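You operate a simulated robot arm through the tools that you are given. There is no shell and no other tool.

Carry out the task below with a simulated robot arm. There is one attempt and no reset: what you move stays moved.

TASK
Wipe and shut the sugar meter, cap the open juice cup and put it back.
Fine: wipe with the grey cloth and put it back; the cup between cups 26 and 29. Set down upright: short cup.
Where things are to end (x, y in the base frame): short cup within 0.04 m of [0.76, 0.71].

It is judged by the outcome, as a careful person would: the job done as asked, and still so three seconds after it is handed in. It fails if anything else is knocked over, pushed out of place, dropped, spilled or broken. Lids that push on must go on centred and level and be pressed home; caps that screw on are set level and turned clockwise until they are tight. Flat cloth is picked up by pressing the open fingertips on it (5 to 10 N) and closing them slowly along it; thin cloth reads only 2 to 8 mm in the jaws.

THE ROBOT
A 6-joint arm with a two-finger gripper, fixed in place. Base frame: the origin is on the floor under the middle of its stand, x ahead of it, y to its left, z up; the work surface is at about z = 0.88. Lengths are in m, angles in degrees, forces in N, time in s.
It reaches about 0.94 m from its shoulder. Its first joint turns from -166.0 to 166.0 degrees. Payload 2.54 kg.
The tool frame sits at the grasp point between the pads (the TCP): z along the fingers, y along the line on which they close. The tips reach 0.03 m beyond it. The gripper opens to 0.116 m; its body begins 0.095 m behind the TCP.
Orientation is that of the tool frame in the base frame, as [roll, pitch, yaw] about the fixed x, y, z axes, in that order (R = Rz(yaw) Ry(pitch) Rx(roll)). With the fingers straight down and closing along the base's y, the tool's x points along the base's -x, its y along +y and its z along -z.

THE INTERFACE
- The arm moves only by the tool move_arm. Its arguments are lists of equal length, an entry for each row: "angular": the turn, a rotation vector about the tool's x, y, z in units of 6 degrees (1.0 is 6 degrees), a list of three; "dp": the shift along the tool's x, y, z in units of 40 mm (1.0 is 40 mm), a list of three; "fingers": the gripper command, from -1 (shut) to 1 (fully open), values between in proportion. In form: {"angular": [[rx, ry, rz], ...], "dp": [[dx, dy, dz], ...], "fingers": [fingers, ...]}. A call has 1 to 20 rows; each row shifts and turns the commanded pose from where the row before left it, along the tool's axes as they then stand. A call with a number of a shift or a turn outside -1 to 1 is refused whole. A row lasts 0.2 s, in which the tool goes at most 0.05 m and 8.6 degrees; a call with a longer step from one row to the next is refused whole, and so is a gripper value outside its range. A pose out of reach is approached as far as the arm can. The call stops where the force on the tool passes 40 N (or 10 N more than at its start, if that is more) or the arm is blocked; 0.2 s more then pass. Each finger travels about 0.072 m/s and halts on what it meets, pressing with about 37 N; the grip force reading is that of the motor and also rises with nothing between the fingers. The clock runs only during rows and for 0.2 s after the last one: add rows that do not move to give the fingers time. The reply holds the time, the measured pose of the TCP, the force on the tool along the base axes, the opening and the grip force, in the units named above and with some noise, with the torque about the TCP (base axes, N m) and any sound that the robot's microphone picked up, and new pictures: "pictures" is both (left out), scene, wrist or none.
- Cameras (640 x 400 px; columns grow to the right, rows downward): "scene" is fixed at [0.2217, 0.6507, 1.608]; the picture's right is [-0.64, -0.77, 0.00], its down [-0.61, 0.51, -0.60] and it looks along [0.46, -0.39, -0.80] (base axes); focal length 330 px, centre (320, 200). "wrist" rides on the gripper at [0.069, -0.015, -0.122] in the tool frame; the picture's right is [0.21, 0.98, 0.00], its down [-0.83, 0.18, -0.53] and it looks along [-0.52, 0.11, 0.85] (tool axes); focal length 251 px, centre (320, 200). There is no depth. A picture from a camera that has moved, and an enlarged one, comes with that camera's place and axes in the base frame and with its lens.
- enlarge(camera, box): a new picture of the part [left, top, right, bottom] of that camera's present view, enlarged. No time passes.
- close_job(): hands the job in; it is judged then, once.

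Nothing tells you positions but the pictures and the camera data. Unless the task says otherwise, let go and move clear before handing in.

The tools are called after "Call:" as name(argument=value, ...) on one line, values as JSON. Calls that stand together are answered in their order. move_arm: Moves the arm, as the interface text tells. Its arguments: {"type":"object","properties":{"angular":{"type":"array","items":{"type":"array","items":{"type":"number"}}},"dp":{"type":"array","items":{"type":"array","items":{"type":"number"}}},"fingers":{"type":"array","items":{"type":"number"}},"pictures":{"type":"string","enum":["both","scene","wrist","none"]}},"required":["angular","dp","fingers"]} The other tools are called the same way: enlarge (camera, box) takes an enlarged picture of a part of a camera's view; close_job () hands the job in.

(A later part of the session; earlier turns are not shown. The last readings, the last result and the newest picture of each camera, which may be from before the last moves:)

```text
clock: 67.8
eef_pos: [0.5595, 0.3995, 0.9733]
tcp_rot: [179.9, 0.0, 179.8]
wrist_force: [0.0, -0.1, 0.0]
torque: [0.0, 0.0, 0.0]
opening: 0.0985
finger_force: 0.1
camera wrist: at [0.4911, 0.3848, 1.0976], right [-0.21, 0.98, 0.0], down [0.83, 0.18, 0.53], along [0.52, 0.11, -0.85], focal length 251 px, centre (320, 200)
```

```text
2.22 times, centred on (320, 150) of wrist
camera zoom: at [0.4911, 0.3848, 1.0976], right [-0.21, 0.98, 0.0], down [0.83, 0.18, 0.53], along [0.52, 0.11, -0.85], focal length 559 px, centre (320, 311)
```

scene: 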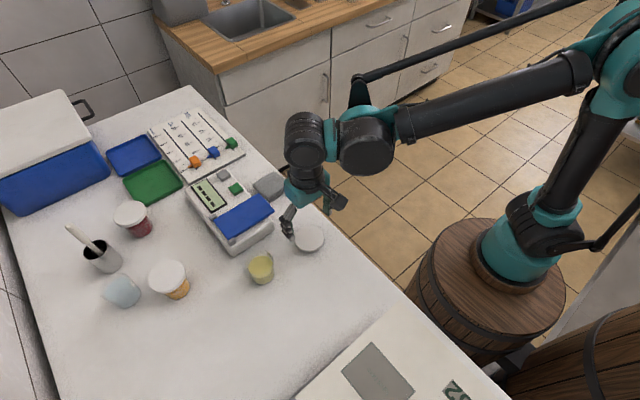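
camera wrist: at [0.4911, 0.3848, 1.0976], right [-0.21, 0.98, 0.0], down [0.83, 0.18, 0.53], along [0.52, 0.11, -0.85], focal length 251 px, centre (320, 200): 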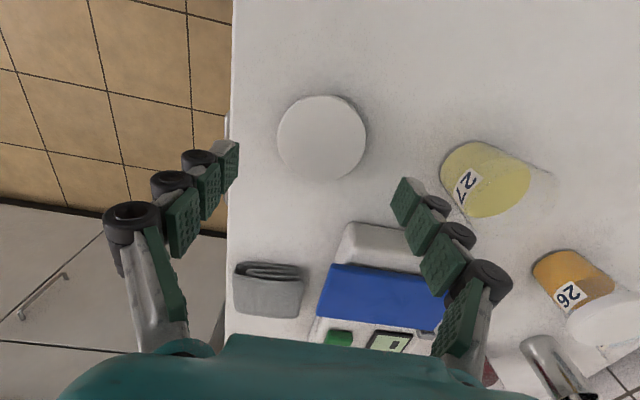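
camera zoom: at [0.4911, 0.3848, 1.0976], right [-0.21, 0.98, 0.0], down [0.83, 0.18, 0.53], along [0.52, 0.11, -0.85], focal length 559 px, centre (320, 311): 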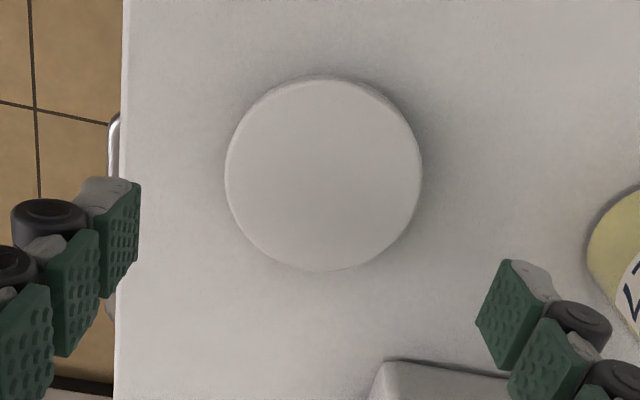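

Now aligned the other way over the cap. Before picking it up I'll hover over the open cup with the same gripper orientation to measure its centre precisely.

Call:
move_arm(angular=[[0, 0, 0], [0, 0, 0], [0, 0, 0], [0, 0, 0], [0, 0, 0], [0, 0, 0], [0, 0, 0], [0, 0, 0], [0, 0, 0]], dp=[[0, 0, -0.7], [0, 0, -0.7], [0, 0.9, 0], [0, 0.9, 0], [0, 0.9, 0], [0, 0.9, 0], [0, 0, 0.5], [0, 0, 0.5], [0, 0, 0]], fingers=[0.7, 0.7, 0.7, 0.7, 0.7, 0.7, 0.7, 0.7, 0.7])

Call:
enlarge(camera="wrist", box=[240, 80, 400, 200])

Call:
enlarge(camera="scene", box=[220, 220, 310, 300])

```text
clock: 69.8
eef_pos: [0.5597, 0.5432, 0.9876]
tcp_rot: [179.9, 0.0, 179.8]
wrist_force: [-0.7, -0.1, -0.6]
torque: [0.0, 0.0, -0.01]
opening: 0.0985
finger_force: 0.1
camera wrist: at [0.491, 0.5294, 1.1121], right [-0.21, 0.98, 0.0], down [0.83, 0.18, 0.53], along [0.52, 0.11, -0.85], focal length 251 px, centre (320, 200)
```

scene: 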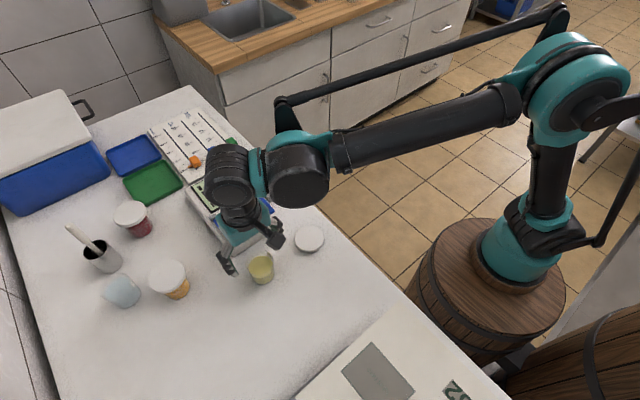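
wrist: 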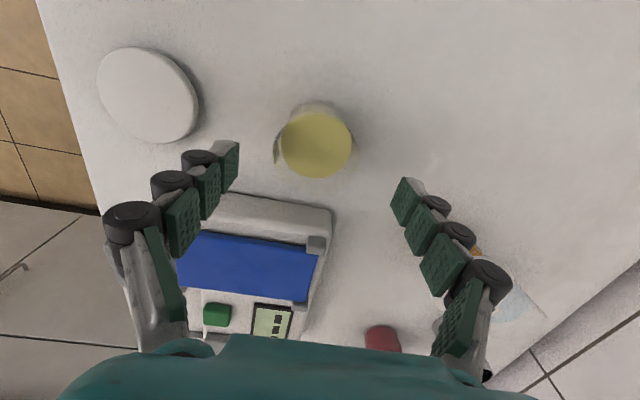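

```text
3.33 times, centred on (320, 140) of wrist
camera zoom: at [0.491, 0.5294, 1.1121], right [-0.21, 0.98, 0.0], down [0.83, 0.18, 0.53], along [0.52, 0.11, -0.85], focal length 838 px, centre (320, 400)
```

zoom: 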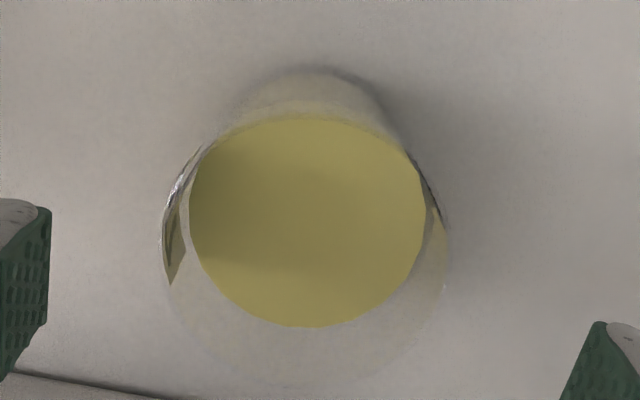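

```text
5.00 times, centred on (265, 260) of scene
camera zoom: at [0.2217, 0.6507, 1.608], right [-0.64, -0.77, 0.0], down [-0.61, 0.51, -0.6], along [0.46, -0.39, -0.8], focal length 1650 px, centre (595, -100)
```

zoom: 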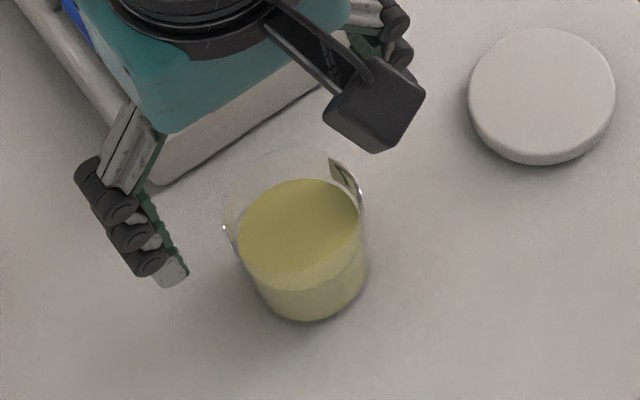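

Cup rim seen clearly: centre about (0.560, 0.541). Now I'll return to the cap and grip it.

Call:
move_arm(angular=[[0, 0, 0], [0, 0, 0], [0, 0, 0], [0, 0, 0], [0, 0, 0], [0, 0, 0], [0, 0, 0], [0, 0, 0], [0, 0, 0], [0, 0, 0], [0, 0, 0], [0, 0, 0], [0, 0, 0]], dp=[[0, 0, -0.5], [0, 0, -0.5], [0, -0.9, 0], [0, -0.9, 0], [0, -0.9, 0], [0, -0.9, 0], [0, 0, 0.8], [0, 0, 0.8], [0, 0, 0.8], [0, 0, 0.3], [0, 0, 0.15], [0, 0, 0.04], [0, 0, 0]], fingers=[0.7, 0.7, 0.7, 0.7, 0.7, 0.7, 0.7, 0.7, 0.7, 0.7, 0.7, 0.7, 0.7], pictures="wrist")

```text
clock: 72.6
eef_pos: [0.5605, 0.3987, 0.915]
tcp_rot: [179.9, 0.0, 179.9]
wrist_force: [0.5, -0.3, -0.3]
torque: [0.01, 0.03, 0.0]
opening: 0.0984
finger_force: 0.0
camera wrist: at [0.4914, 0.3851, 1.0382], right [-0.21, 0.98, 0.0], down [0.83, 0.18, 0.53], along [0.52, 0.11, -0.85], focal length 251 px, centre (320, 200)
```

wrist: 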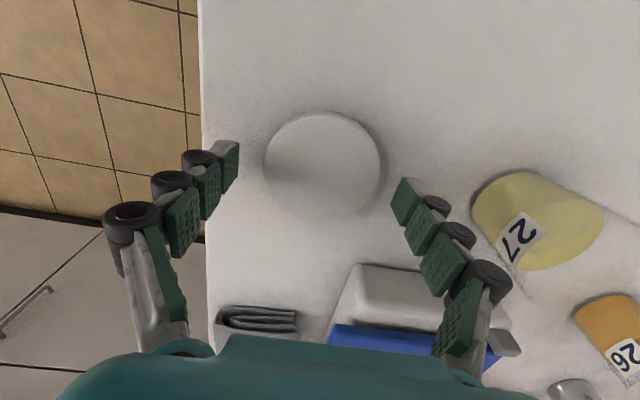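

Call:
move_arm(angular=[[0, 0, 0], [0, 0, 0], [0, 0, 0], [0, 0, 0], [0, 0, 0], [0, 0, 0], [0, 0, 0], [0, 0, 0], [0, 0, 0], [0, 0, 0]], dp=[[0, 0, 0.04], [0, 0, 0], [0, 0, 0], [0, 0, 0], [0, 0, 0], [0, 0, 0], [0, 0, 0], [0, 0, 0], [0, 0, 0], [0, 0, 0]], fingers=[0.6, 0.5, 0.4, 0.36, 0.33, 0.3, 0.27, 0.24, 0.2, 0.1])

Call:
enlarge(camera="wrist", box=[240, 80, 400, 230])

```text
clock: 74.8
eef_pos: [0.5602, 0.3995, 0.9138]
tcp_rot: [179.9, 0.0, 179.8]
wrist_force: [0.2, 1.6, 8.1]
torque: [0.01, -0.05, -0.01]
opening: 0.0714
finger_force: 36.6
camera wrist: at [0.4913, 0.3852, 1.0372], right [-0.21, 0.98, 0.0], down [0.83, 0.18, 0.53], along [0.52, 0.11, -0.85], focal length 251 px, centre (320, 200)
```

scene: 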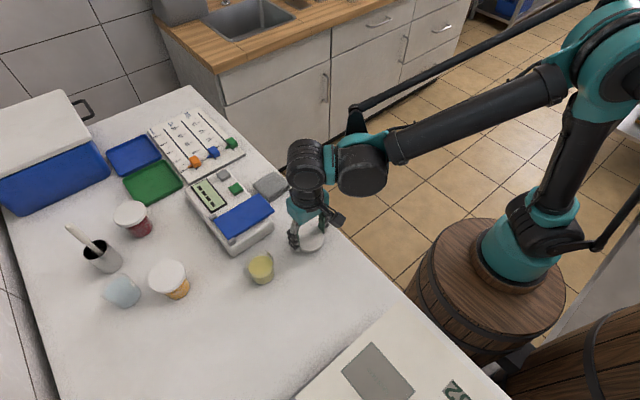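
wrist: 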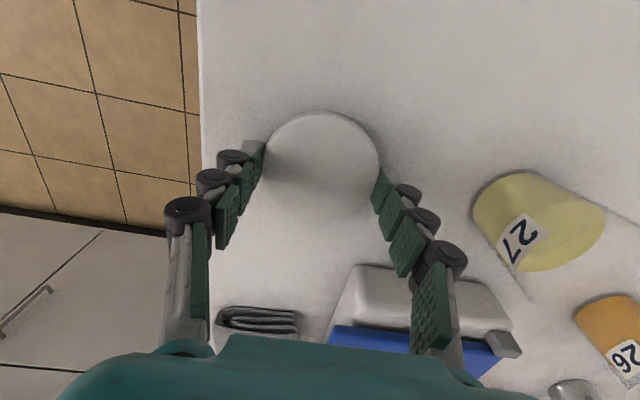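

```text
2.67 times, centred on (320, 155) of wrist
camera zoom: at [0.4913, 0.3852, 1.0372], right [-0.21, 0.98, 0.0], down [0.83, 0.18, 0.53], along [0.52, 0.11, -0.85], focal length 670 px, centre (320, 320)
```

zoom: 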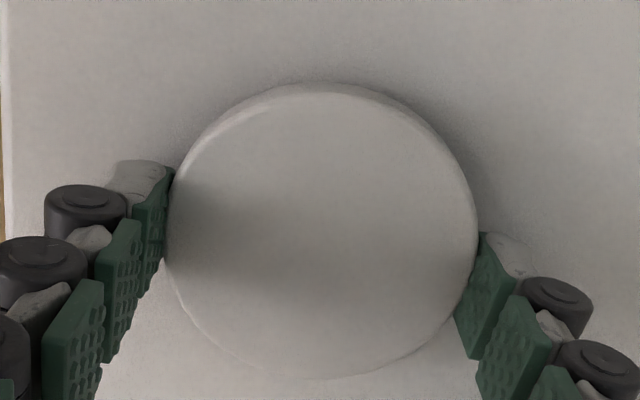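

The cap is gripped firmly and centred. I'll lift it and carry it over the cup.

Call:
move_arm(angular=[[0, 0, 0], [0, 0, 0], [0, 0, 0], [0, 0, 0], [0, 0, 0], [0, 0, 0], [0, 0, 0], [0, 0, 0], [0, 0, 0]], dp=[[0, 0, -0.3], [0, 0, -0.8], [0, 0, -0.9], [0, 0, -0.5], [0, 0.879, 0], [0, 0.879, 0], [0, 0.879, 0], [0, 0.878, 0], [0, 0, 0]], fingers=[0.1, 0.1, 0.1, 0.1, 0.1, 0.1, 0.1, 0.1, 0.1])

Call:
enlarge(camera="scene", box=[220, 220, 310, 300])

Call:
enlarge(camera="wrist", box=[240, 80, 400, 230])

```text
clock: 76.8
eef_pos: [0.5597, 0.54, 1.0134]
tcp_rot: [179.9, 0.0, 179.9]
wrist_force: [-0.3, 1.0, -0.6]
torque: [0.02, 0.01, -0.01]
opening: 0.071
finger_force: 36.6
camera wrist: at [0.4914, 0.526, 1.137], right [-0.21, 0.98, 0.0], down [0.83, 0.18, 0.53], along [0.52, 0.11, -0.85], focal length 251 px, centre (320, 200)
```

scene: 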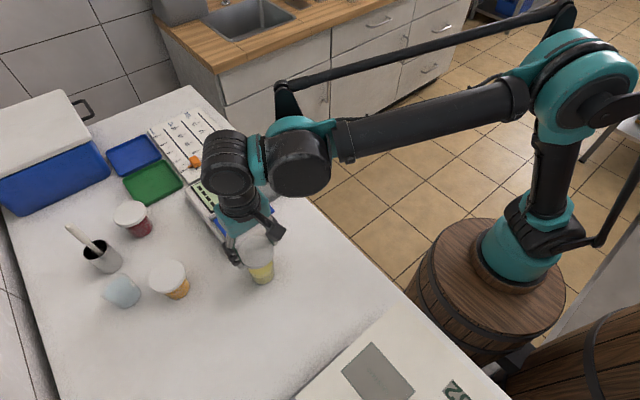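
wrist: 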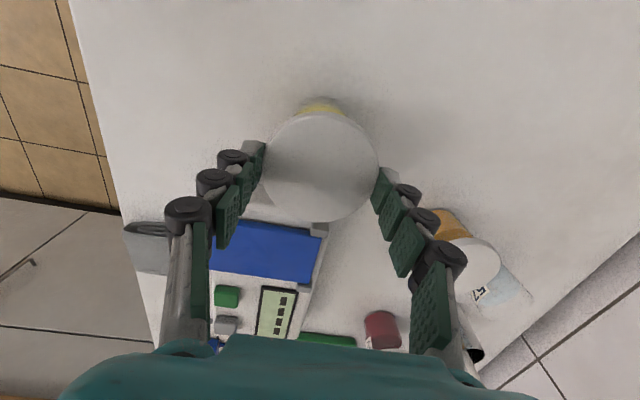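

```text
5.00 times, centred on (265, 260) of scene
camera zoom: at [0.2217, 0.6507, 1.608], right [-0.64, -0.77, 0.0], down [-0.61, 0.51, -0.6], along [0.46, -0.39, -0.8], focal length 1650 px, centre (595, -100)
```

zoom: 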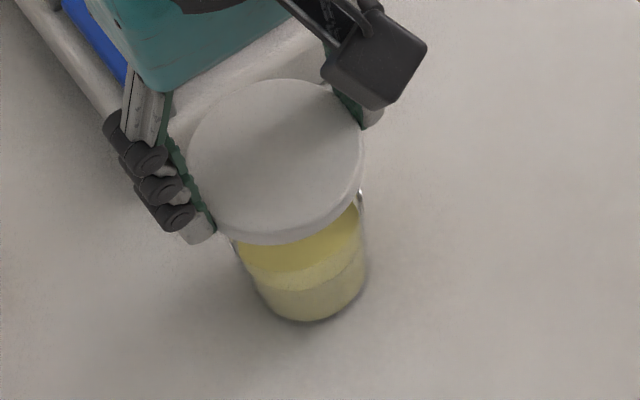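

```text
2.67 times, centred on (320, 155) of wrist
camera zoom: at [0.4914, 0.526, 1.137], right [-0.21, 0.98, 0.0], down [0.83, 0.18, 0.53], along [0.52, 0.11, -0.85], focal length 670 px, centre (320, 320)
```

zoom: 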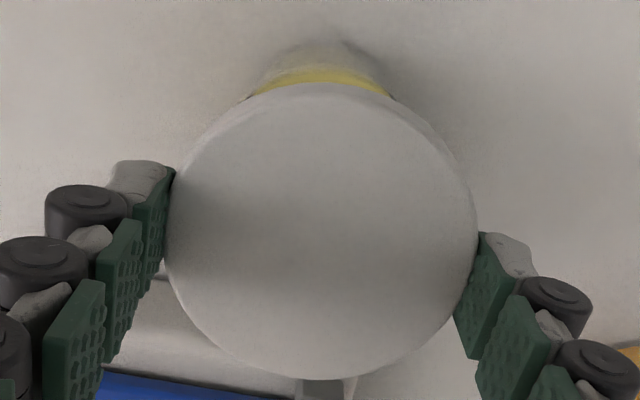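

By both cameras the cap lines up with the cup rim to within about a millimetre. I'll lower it slowly.

Call:
move_arm(angular=[[0, 0, 0], [0, 0, 0], [0, 0, 0], [0, 0, 0]], dp=[[0, 0, 0.25], [0, 0, 0.25], [0, 0, 0.2], [0, 0, 0]], fingers=[0.1, 0.1, 0.1, 0.1])

Call:
enlarge(camera="scene", box=[220, 220, 310, 300])

```text
clock: 77.8
eef_pos: [0.5594, 0.5394, 0.9852]
tcp_rot: [179.9, 0.0, 179.9]
wrist_force: [-0.6, -0.5, 0.2]
torque: [0.04, -0.02, 0.03]
opening: 0.0706
finger_force: 37.3
camera wrist: at [0.4914, 0.5256, 1.1093], right [-0.21, 0.98, 0.0], down [0.83, 0.18, 0.53], along [0.52, 0.11, -0.85], focal length 251 px, centre (320, 200)
```

scene: 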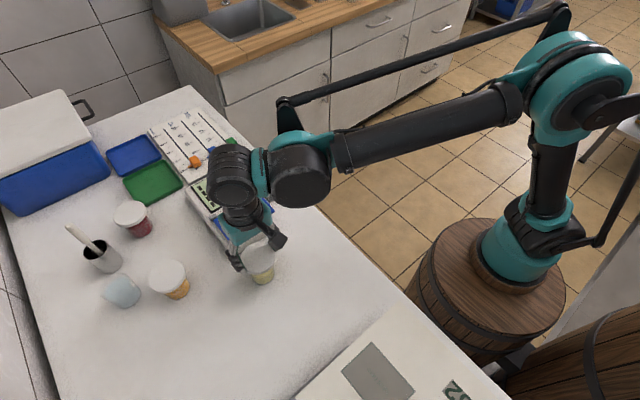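
wrist: 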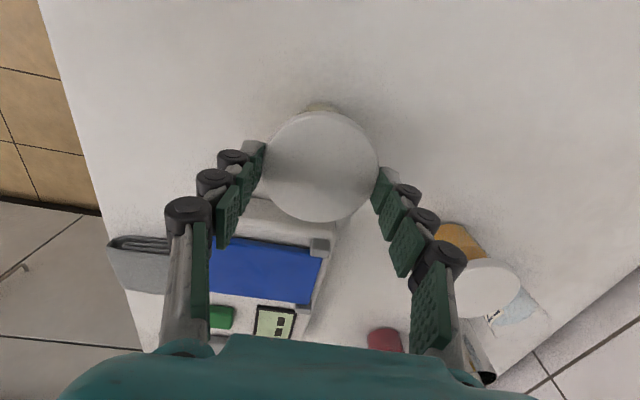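

```text
5.00 times, centred on (265, 260) of scene
camera zoom: at [0.2217, 0.6507, 1.608], right [-0.64, -0.77, 0.0], down [-0.61, 0.51, -0.6], along [0.46, -0.39, -0.8], focal length 1650 px, centre (595, -100)
```

zoom: 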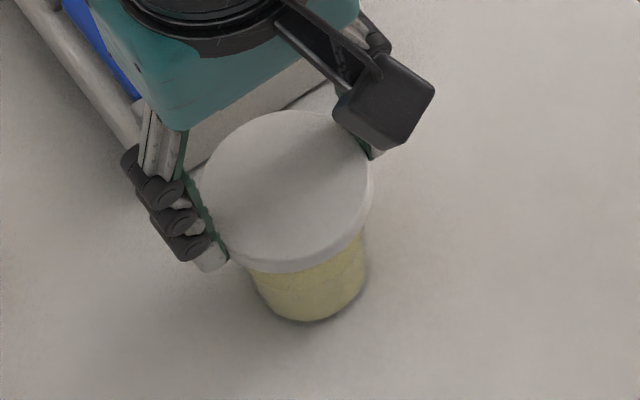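

Call:
move_arm(angular=[[0, 0, 0], [0, 0, 0], [0, 0, 0], [0, 0, 0]], dp=[[0, 0, 0.05], [0, 0, 0.05], [0, 0, 0.05], [0, 0, 0]], fingers=[0.1, 0.1, 0.1, 0.1], pictures="none")

```text
clock: 78.8
eef_pos: [0.5611, 0.54, 0.9783]
tcp_rot: [179.9, 0.1, -180.0]
wrist_force: [0.4, 0.5, 1.1]
torque: [-0.02, 0.02, -0.01]
opening: 0.0708
finger_force: 37.1
```

Call:
move_arm(angular=[[0, 0, 0], [0, 0, 0], [0, 0, 0]], dp=[[0, 0, 0.04], [0, 0, 0.04], [0, 0, 0]], fingers=[0.1, 0.1, 0.1], pictures="none")

```text
clock: 79.6
eef_pos: [0.5603, 0.5392, 0.9755]
tcp_rot: [179.9, 0.1, 179.9]
wrist_force: [0.7, -0.9, -0.6]
torque: [0.03, -0.01, 0.0]
opening: 0.0709
finger_force: 36.7
```

Call:
move_arm(angular=[[0, 0, 0], [0, 0, 0], [0, 0, 0]], dp=[[0, 0, 0.03], [0, 0, 0.03], [0, 0, 0]], fingers=[0.1, 0.1, 0.1], pictures="none")

```text
clock: 80.4
eef_pos: [0.5596, 0.5391, 0.9749]
tcp_rot: [180.0, 0.0, 179.9]
wrist_force: [2.8, 10.3, 31.3]
torque: [0.45, -0.14, -0.03]
opening: 0.0716
finger_force: 36.9
heard: snap
```

I heard a snap with about 31 N down. Let me look at how the cap sits before releasing.

Call:
enlarge(camera="scene", box=[220, 220, 310, 300])

Call:
enlarge(camera="wrist", box=[240, 80, 400, 230])

```text
5.00 times, centred on (265, 260) of scene
camera zoom: at [0.2217, 0.6507, 1.608], right [-0.64, -0.77, 0.0], down [-0.61, 0.51, -0.6], along [0.46, -0.39, -0.8], focal length 1650 px, centre (595, -100)
```

zoom: 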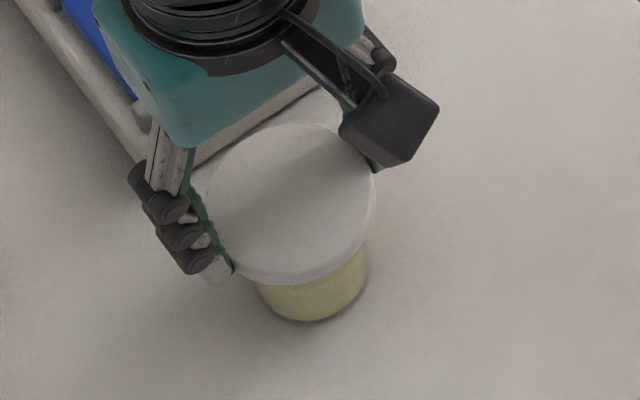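

```text
2.67 times, centred on (320, 155) of wrist
camera zoom: at [0.4905, 0.5254, 1.098], right [-0.21, 0.98, 0.0], down [0.83, 0.18, 0.53], along [0.52, 0.12, -0.84], focal length 670 px, centre (320, 320)
```

zoom: 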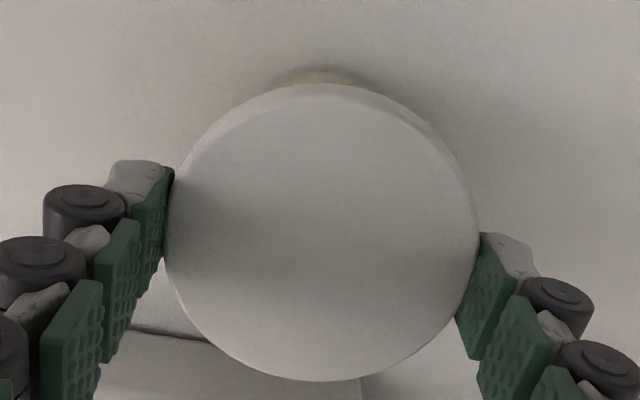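

Call:
move_arm(angular=[[0, 0, 0], [0, 0, 0]], dp=[[0, 0, -0.03], [0, 0, 0]], fingers=[0.1, 0.1], pictures="none")

```text
clock: 81.0
eef_pos: [0.56, 0.5393, 0.974]
tcp_rot: [179.9, 0.1, 179.9]
wrist_force: [-2.0, 7.8, 14.8]
torque: [0.46, 0.11, -0.03]
opening: 0.0711
finger_force: 36.7
```

Call:
move_arm(angular=[[0, 0, 0], [0, 0, 0], [0, 0, 0], [0, 0, 0], [0, 0, 0], [0, 0, 0]], dp=[[0, 0, -0.015], [0, 0, 0], [0, 0, 0], [0, 0, 0], [0, 0, 0], [0, 0, 0]], fingers=[0.1, 0.25, 0.3, 0.4, 0.55, 0.7])

Call:
enlarge(camera="scene", box=[220, 220, 310, 300])

Call:
enlarge(camera="wrist", box=[240, 80, 400, 230])

```text
clock: 82.4
eef_pos: [0.561, 0.5392, 0.976]
tcp_rot: [179.9, 0.0, 179.9]
wrist_force: [0.9, -1.0, -0.7]
torque: [-0.03, -0.02, -0.03]
opening: 0.0984
finger_force: 0.1
camera wrist: at [0.4915, 0.5256, 1.099], right [-0.21, 0.98, 0.0], down [0.83, 0.18, 0.53], along [0.52, 0.11, -0.85], focal length 251 px, centre (320, 200)
```

scene: 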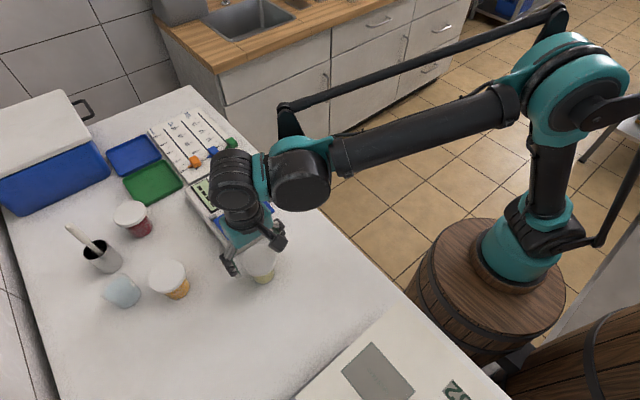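
wrist: 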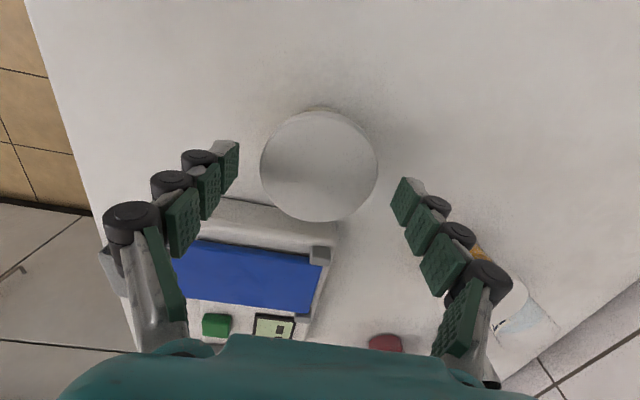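

```text
5.00 times, centred on (265, 260) of scene
camera zoom: at [0.2217, 0.6507, 1.608], right [-0.64, -0.77, 0.0], down [-0.61, 0.51, -0.6], along [0.46, -0.39, -0.8], focal length 1650 px, centre (595, -100)
```

zoom: 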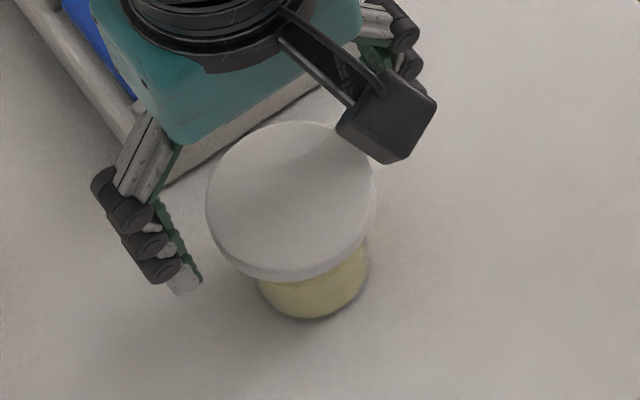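

```text
2.67 times, centred on (320, 155) of wrist
camera zoom: at [0.4915, 0.5256, 1.099], right [-0.21, 0.98, 0.0], down [0.83, 0.18, 0.53], along [0.52, 0.11, -0.85], focal length 670 px, centre (320, 320)
```

zoom: 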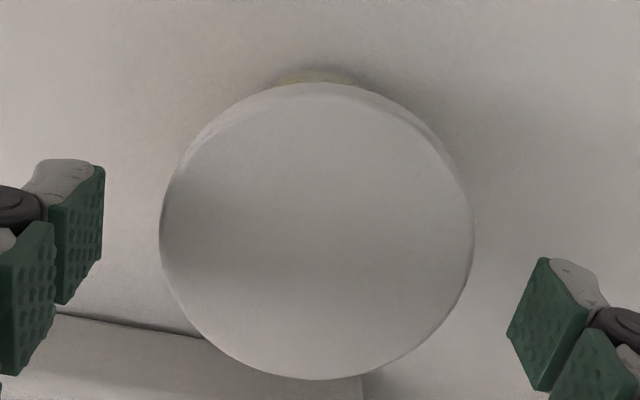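

The cap looks level and seated. To be sure it's pressed home, I'll close the fingers and press on its centre.

Call:
move_arm(angular=[[0, 0, 0], [0, 0, 0], [0, 0, 0], [0, 0, 0], [0, 0, 0], [0, 0, 0], [0, 0, 0], [0, 0, 0], [0, 0, 0], [0, 0, 0], [0, 0, 0]], dp=[[0, 0, -0.7], [0, 0, -0.8], [0, 0, 0], [0, 0, 0], [0, 0, 0], [0, 0, 0], [0, 0, 0], [0, 0, 0.5], [0, 0, 0.4], [0, 0, 0.2], [0, 0, 0]], fingers=[0.7, 0.7, 0.3, -0.2, -0.7, -1, -1, -1, -1, -1, -1])

```text
clock: 84.8
eef_pos: [0.5577, 0.5407, 0.9908]
tcp_rot: [179.9, 0.0, 179.9]
wrist_force: [-0.4, -0.2, -0.5]
torque: [0.03, 0.04, 0.0]
opening: 0.0
finger_force: 28.5
camera wrist: at [0.4898, 0.526, 1.1147], right [-0.21, 0.98, 0.0], down [0.83, 0.18, 0.53], along [0.52, 0.11, -0.85], focal length 251 px, centre (320, 200)
```

scene: 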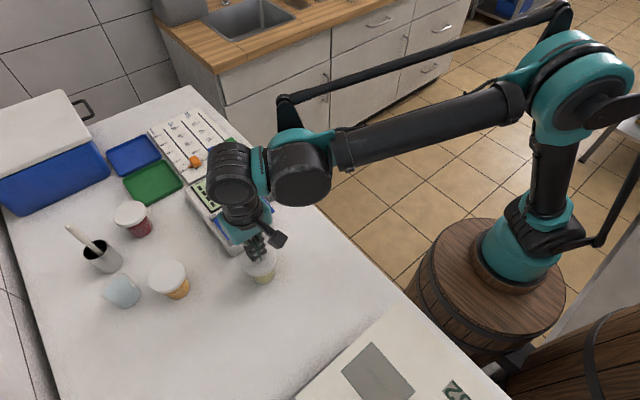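
wrist: 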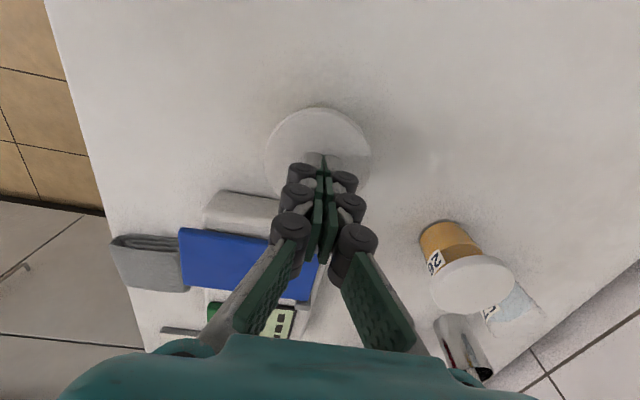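

Call:
move_arm(angular=[[0, 0, 0], [0, 0, 0], [0, 0, 0], [0, 0, 0], [0, 0, 0]], dp=[[0, 0, 0.05], [0, 0, 0.05], [0, 0, 0.04], [0, 0, 0.03], [0, 0, 0]], fingers=[-1, -1, -1, -1, -1], pictures="none")

```text
clock: 86.0
eef_pos: [0.5598, 0.5397, 0.9846]
tcp_rot: [180.0, 0.0, 179.9]
wrist_force: [0.0, -0.3, 4.6]
torque: [-0.01, -0.01, 0.01]
opening: 0.0061
finger_force: 29.1
```

Call:
move_arm(angular=[[0, 0, 0], [0, 0, 0], [0, 0, 0]], dp=[[0, 0, 0.03], [0, 0, 0.02], [0, 0, 0]], fingers=[-1, -1, -1], pictures="none")

```text
clock: 86.8
eef_pos: [0.5593, 0.5402, 0.9845]
tcp_rot: [179.9, 0.0, 180.0]
wrist_force: [0.7, 0.6, 40.2]
torque: [0.02, -0.03, 0.0]
opening: 0.006
finger_force: 29.2
```

The cap doesn't give at all under 40 N, so it is home. Next I'll back off, turn the gripper (yaw +90) and tilt it about 50° so that it can hold the cup's body below the cap and reach the far slot.

Call:
move_arm(angular=[[0, 0, 0], [0, 0, 0], [0, 0, 0], [0, 0, 1], [0, 0, 1], [0, 0, 1], [0, 0, 1], [0, 0, 1], [0, 0, 1], [0, 0, 1], [0, 0, 1], [0, 0, 1], [0, 0, 1], [0, 0, 1], [0, 0, 1], [0, 0, 1], [0, 0, 1], [0, 0, 1], [0, 0, 0]], dp=[[0, 0, -0.4], [0, 0, -1], [0, -0.8, -0.9], [0, 0, 0], [0, 0, 0], [0, 0, 0], [0, 0, 0], [0, 0, 0], [0, 0, 0], [0, 0, 0], [0, 0, 0], [0, 0, 0], [0, 0, 0], [0, 0, 0], [0, 0, 0], [0, 0, 0], [0, 0, 0], [0, 0, 0], [0, 0, 0]], fingers=[-1, -1, -1, -1, -1, -1, -1, -1, -1, -1, -1, -1, -1, -1, -1, -1, -1, -1, -1])

Call:
enlarge(camera="scene", box=[200, 180, 340, 300])

```text
clock: 90.8
eef_pos: [0.5612, 0.5067, 1.0741]
tcp_rot: [180.0, -0.2, 89.8]
wrist_force: [0.0, -0.4, 0.3]
torque: [0.05, 0.0, 0.01]
opening: 0.0002
finger_force: 28.6
camera wrist: at [0.5457, 0.5783, 1.1977], right [0.98, 0.21, 0.0], down [0.18, -0.83, 0.53], along [0.11, -0.52, -0.85], focal length 251 px, centre (320, 200)
```

scene: 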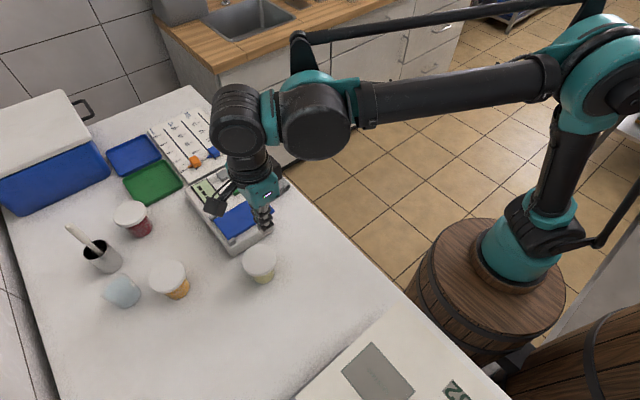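
wrist: 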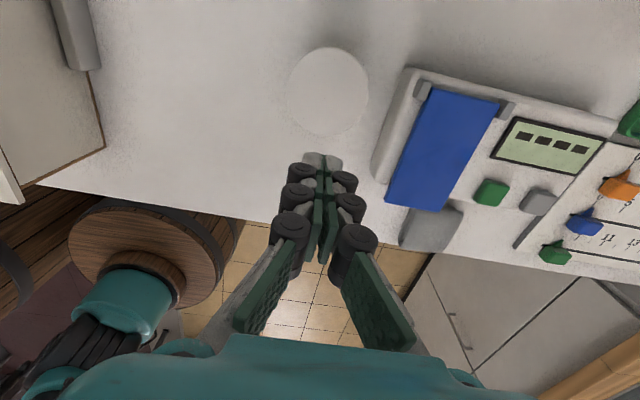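

```text
3.33 times, centred on (270, 240) of scene
camera zoom: at [0.2217, 0.6507, 1.608], right [-0.64, -0.77, 0.0], down [-0.61, 0.51, -0.6], along [0.46, -0.39, -0.8], focal length 1100 px, centre (487, 67)
```

zoom: 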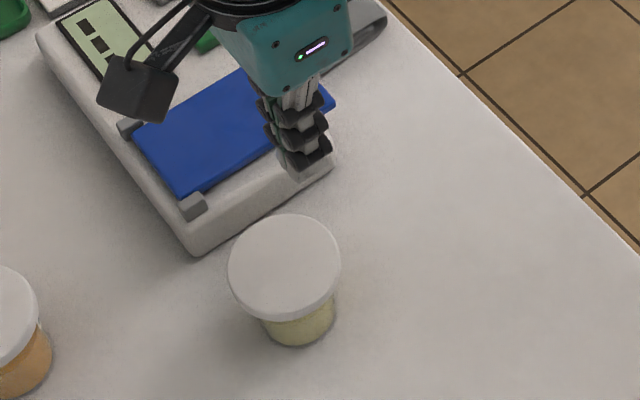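

The cap sits level and centred on the cup. Now tilting the gripper so that the fingers point toward +y and down at about 50° from vertical, opening them slightly.

Call:
move_arm(angular=[[0, 1, 0], [0, 1, 0], [0, 1, 0], [0, 1, 0], [0, 1, 0], [0, 1, 0], [0, 1, 0], [0, 1, 0], [0, 0.33, 0], [0, 0, 0]], dp=[[0, 0, -0.3], [0, 0, -0.3], [0, 0, -0.3], [0, 0, -0.3], [0, 0, -0.3], [0, 0, -0.3], [0, 0, -0.3], [0, 0, -0.3], [0, 0, 0], [0, 0, 0]], fingers=[-1, -0.6, -0.2, 0.2, 0.25, 0.25, 0.25, 0.25, 0.25, 0.25])

Call:
enlarge(camera="scene", box=[180, 120, 380, 300])

```text
clock: 93.0
eef_pos: [0.5595, 0.4731, 1.1605]
tcp_rot: [-180.0, -50.1, 89.9]
wrist_force: [-0.2, 0.0, -0.1]
torque: [-0.02, 0.02, -0.02]
opening: 0.0725
finger_force: 0.1
camera wrist: at [0.5444, 0.4259, 1.2932], right [0.98, 0.14, 0.16], down [0.18, -0.94, -0.29], along [0.12, 0.31, -0.94], focal length 251 px, centre (320, 200)
```

scene: 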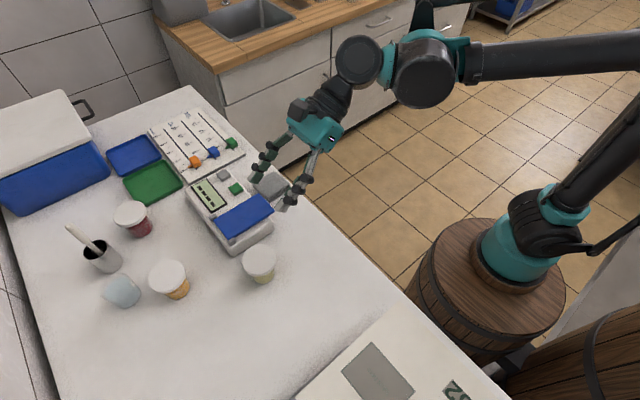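
wrist: 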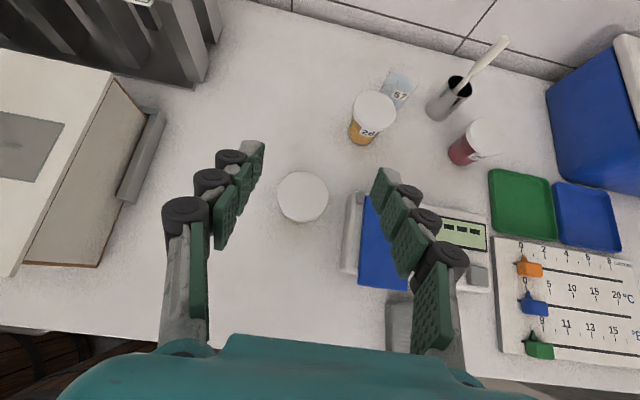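

```text
2.22 times, centred on (280, 210) of scene
camera zoom: at [0.2217, 0.6507, 1.608], right [-0.64, -0.77, 0.0], down [-0.61, 0.51, -0.6], along [0.46, -0.39, -0.8], focal length 733 px, centre (409, 178)
```

zoom: 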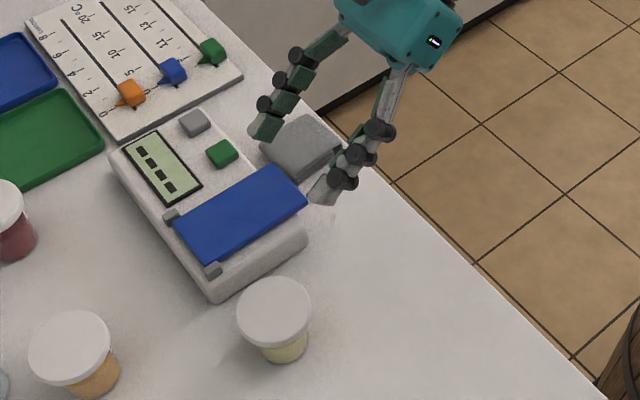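

The gripper is tilted and open to 72 mm; the slot between 26 (about 0.651, 0.707) and 29 (about 0.858, 0.708) is visible. I'll go down in front (−y side) of the cup.

Call:
move_arm(angular=[[0, 0, 0], [0, 0, 0], [0, 0, 0], [0, 0, 0], [0, 0, 0], [0, 0, 0]], dp=[[-0.856, 0, 0.577], [-0.856, 0, 0.577], [-0.856, 0, 0.577], [-0.856, 0, 0.577], [-0.856, 0, 0.577], [0, 0, 0]], fingers=[0.25, 0.25, 0.25, 0.25, 0.25, 0.25])

Call:
enlarge(camera="scene", box=[200, 160, 380, 310])

```text
clock: 94.4
eef_pos: [0.5592, 0.4515, 0.9549]
tcp_rot: [-179.9, -50.0, 89.9]
wrist_force: [0.6, -0.1, -0.5]
torque: [0.02, -0.01, 0.0]
opening: 0.0725
finger_force: 0.1
camera wrist: at [0.5448, 0.4042, 1.0882], right [0.98, 0.14, 0.16], down [0.18, -0.94, -0.29], along [0.11, 0.31, -0.94], focal length 251 px, centre (320, 200)
```

scene: 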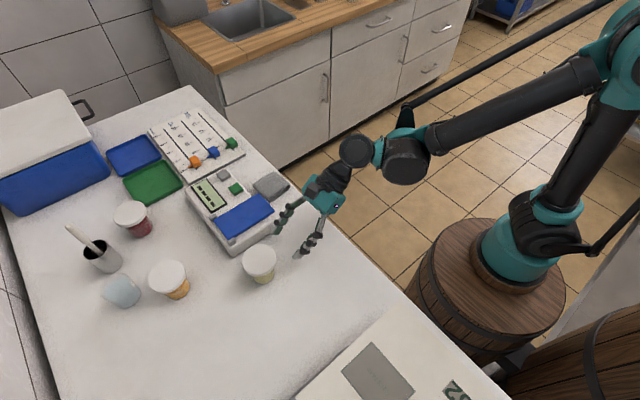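
wrist: 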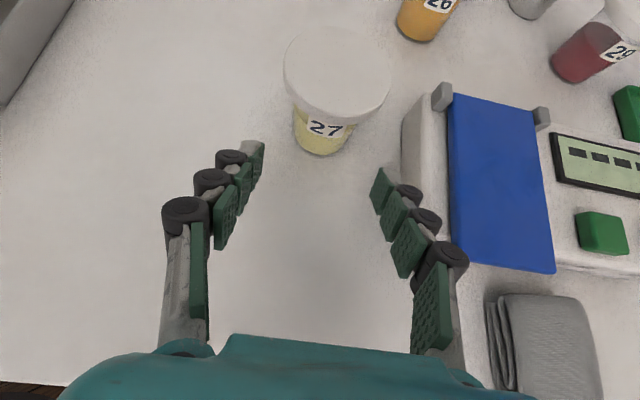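

```text
2.67 times, centred on (290, 235) of scene
camera zoom: at [0.2217, 0.6507, 1.608], right [-0.64, -0.77, 0.0], down [-0.61, 0.51, -0.6], along [0.46, -0.39, -0.8], focal length 880 px, centre (400, 107)
```

zoom: 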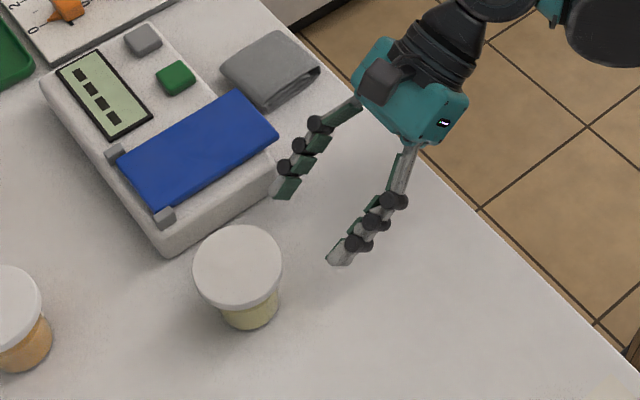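

Call:
enlarge(camera="wrist", box=[220, 20, 420, 170])

```text
2.67 times, centred on (320, 95) of wrist
camera zoom: at [0.5448, 0.4042, 1.0882], right [0.98, 0.14, 0.16], down [0.18, -0.94, -0.29], along [0.11, 0.31, -0.94], focal length 670 px, centre (320, 480)
```

zoom: 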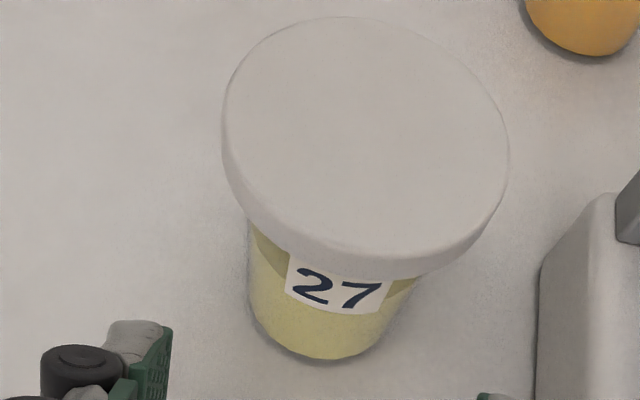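

Call:
move_arm(angular=[[0, 0, 0], [0, 0, 0], [0, 0, 0], [0, 0, 0]], dp=[[-0.4, 0.02, 0.27], [-0.25, 0, 0.17], [-0.15, 0, 0.1], [0, 0, 0]], fingers=[0.25, 0.25, 0.25, 0.25])

Call:
enlarge(camera="scene", box=[200, 160, 380, 310])

```text
clock: 95.4
eef_pos: [0.5601, 0.4493, 0.9175]
tcp_rot: [180.0, -50.0, 89.9]
wrist_force: [-0.3, 0.3, 0.3]
torque: [0.02, 0.0, 0.02]
opening: 0.0722
finger_force: 0.1
camera wrist: at [0.5448, 0.4017, 1.0513], right [0.98, 0.14, 0.16], down [0.18, -0.94, -0.29], along [0.11, 0.31, -0.94], focal length 251 px, centre (320, 200)
```

scene: 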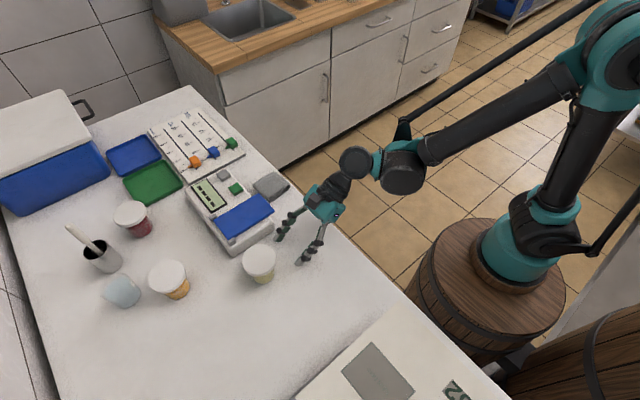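
wrist: 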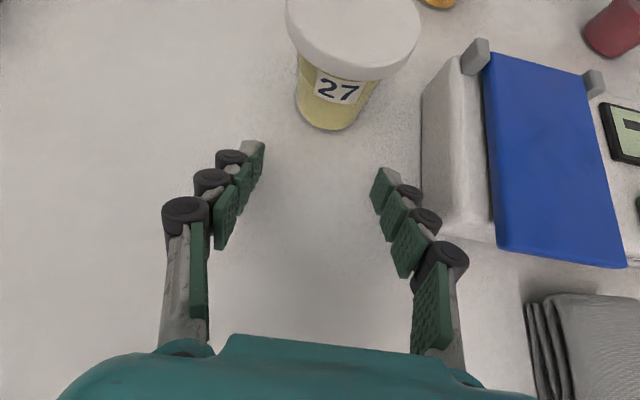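

```text
2.67 times, centred on (290, 235) of scene
camera zoom: at [0.2217, 0.6507, 1.608], right [-0.64, -0.77, 0.0], down [-0.61, 0.51, -0.6], along [0.46, -0.39, -0.8], focal length 880 px, centre (400, 107)
```

zoom: 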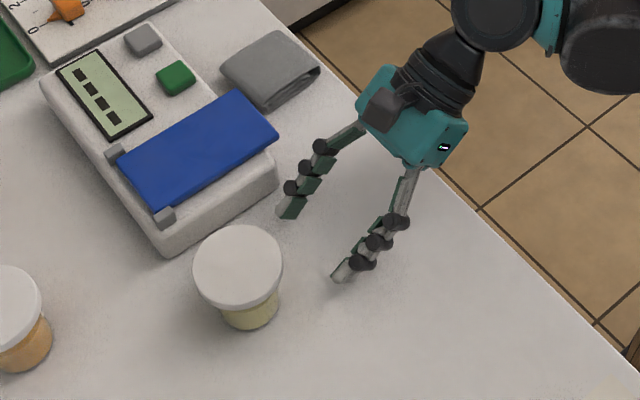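

Call:
move_arm(angular=[[0, 0, 0], [0, 0, 0], [0, 0, 0]], dp=[[-0.05, 0, 0.042], [-0.036, 0, 0.03], [0, 0, 0]], fingers=[0.25, 0.25, 0.25], pictures="none")

```text
clock: 96.2
eef_pos: [0.5592, 0.4495, 0.9138]
tcp_rot: [180.0, -50.0, 89.9]
wrist_force: [0.0, 0.0, 0.2]
torque: [0.0, 0.0, -0.04]
opening: 0.0724
finger_force: 0.0
```

No contact with the table. Now sliding forward (+y) so the fingers pass on each side of the cup's body.

Call:
move_arm(angular=[[0, 0, 0], [0, 0, 0], [0, 0, 0], [0, 0, 0], [0, 0, 0]], dp=[[0.267, 0.01, 0.32], [0.267, 0.01, 0.32], [0.267, 0, 0.32], [0.16, 0, 0.19], [0, 0, 0]], fingers=[0.25, 0.25, 0.25, 0.25, 0.25])

Call:
enlarge(camera="scene", box=[210, 180, 330, 290])

Call:
enlarge(camera="wrist", box=[200, 60, 440, 240])

```text
clock: 97.4
eef_pos: [0.5623, 0.5085, 0.9124]
tcp_rot: [180.0, -50.0, 89.9]
wrist_force: [-0.4, 1.2, -0.3]
torque: [0.05, -0.03, -0.02]
opening: 0.0725
finger_force: 0.1
camera wrist: at [0.5465, 0.4605, 1.0456], right [0.98, 0.14, 0.16], down [0.18, -0.94, -0.29], along [0.12, 0.31, -0.94], focal length 251 px, centre (320, 200)
```

scene: 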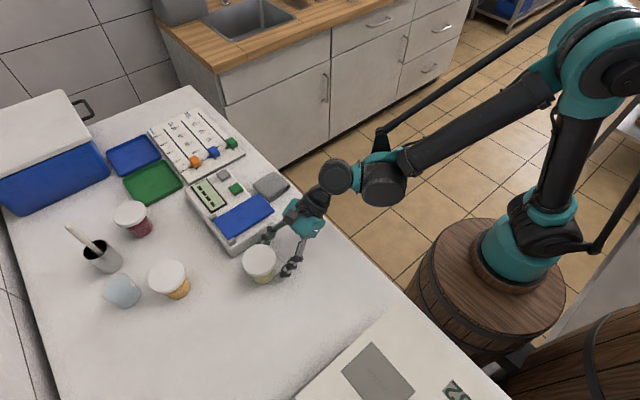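
wrist: 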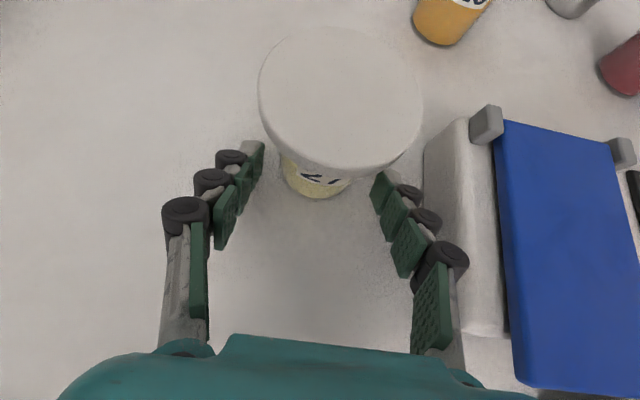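

```text
3.64 times, centred on (270, 235) of scene
camera zoom: at [0.2217, 0.6507, 1.608], right [-0.64, -0.77, 0.0], down [-0.61, 0.51, -0.6], along [0.46, -0.39, -0.8], focal length 1200 px, centre (502, 73)
```

zoom: 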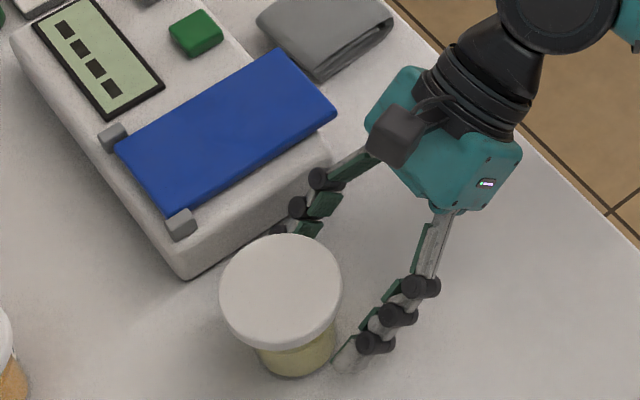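

```text
2.22 times, centred on (320, 150) of wrist
camera zoom: at [0.5465, 0.4605, 1.0456], right [0.98, 0.14, 0.16], down [0.18, -0.94, -0.29], along [0.12, 0.31, -0.94], focal length 559 px, centre (320, 311)
```

zoom: 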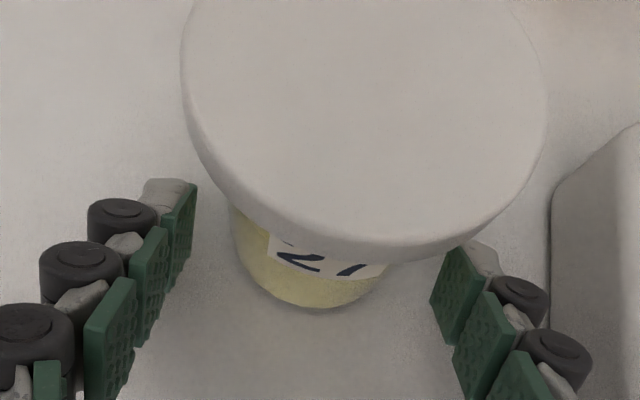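

Call:
move_arm(angular=[[0, 0, 0], [0, 0, 0], [0, 0, 0]], dp=[[0.195, 0, 0.233], [0.195, 0, 0.233], [0, 0, 0]], fingers=[0.25, 0.25, 0.25])

Call:
enlarge(camera="scene", box=[210, 180, 330, 290])

Call:
enlarge(camera="wrist", box=[200, 60, 440, 240])

```text
clock: 98.2
eef_pos: [0.5615, 0.5347, 0.9127]
tcp_rot: [-180.0, -50.2, 89.9]
wrist_force: [0.0, 0.4, -0.1]
torque: [0.01, -0.03, -0.01]
opening: 0.0724
finger_force: 0.1
camera wrist: at [0.5465, 0.4857, 1.0465], right [0.98, 0.14, 0.16], down [0.18, -0.94, -0.29], along [0.12, 0.31, -0.94], focal length 251 px, centre (320, 200)
```

scene: 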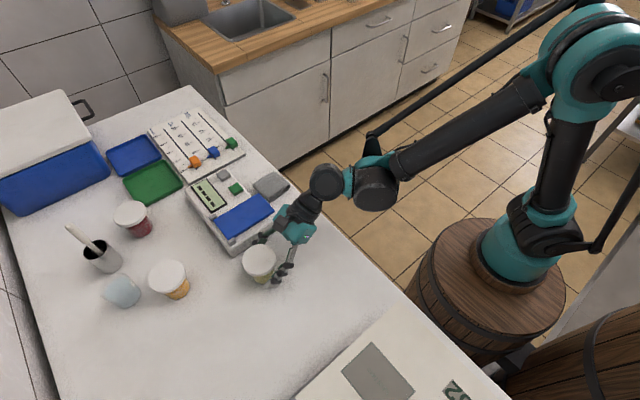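
wrist: 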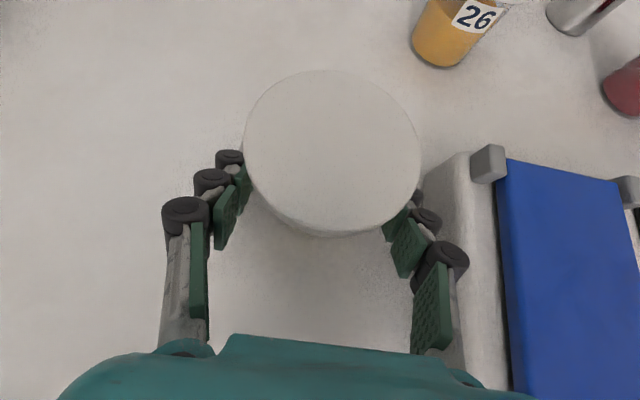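

```text
3.64 times, centred on (270, 235) of scene
camera zoom: at [0.2217, 0.6507, 1.608], right [-0.64, -0.77, 0.0], down [-0.61, 0.51, -0.6], along [0.46, -0.39, -0.8], focal length 1200 px, centre (502, 73)
```

zoom: 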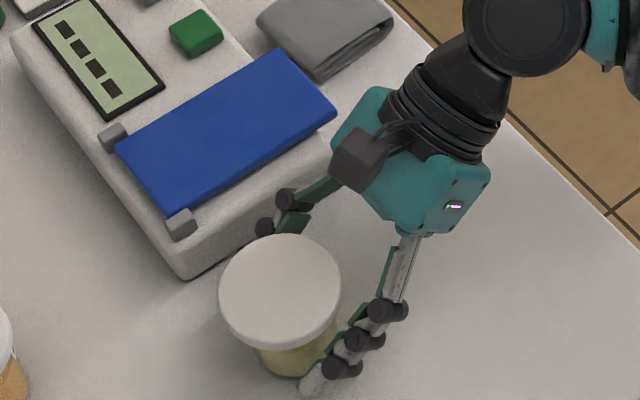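

```text
2.22 times, centred on (320, 150) of wrist
camera zoom: at [0.5465, 0.4857, 1.0465], right [0.98, 0.14, 0.16], down [0.18, -0.94, -0.29], along [0.12, 0.31, -0.94], focal length 559 px, centre (320, 311)
```

zoom: 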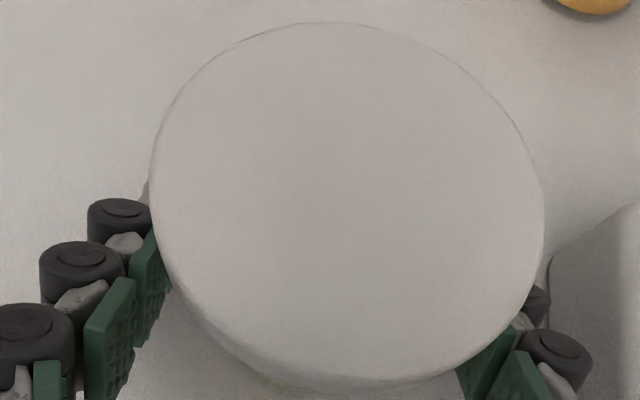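

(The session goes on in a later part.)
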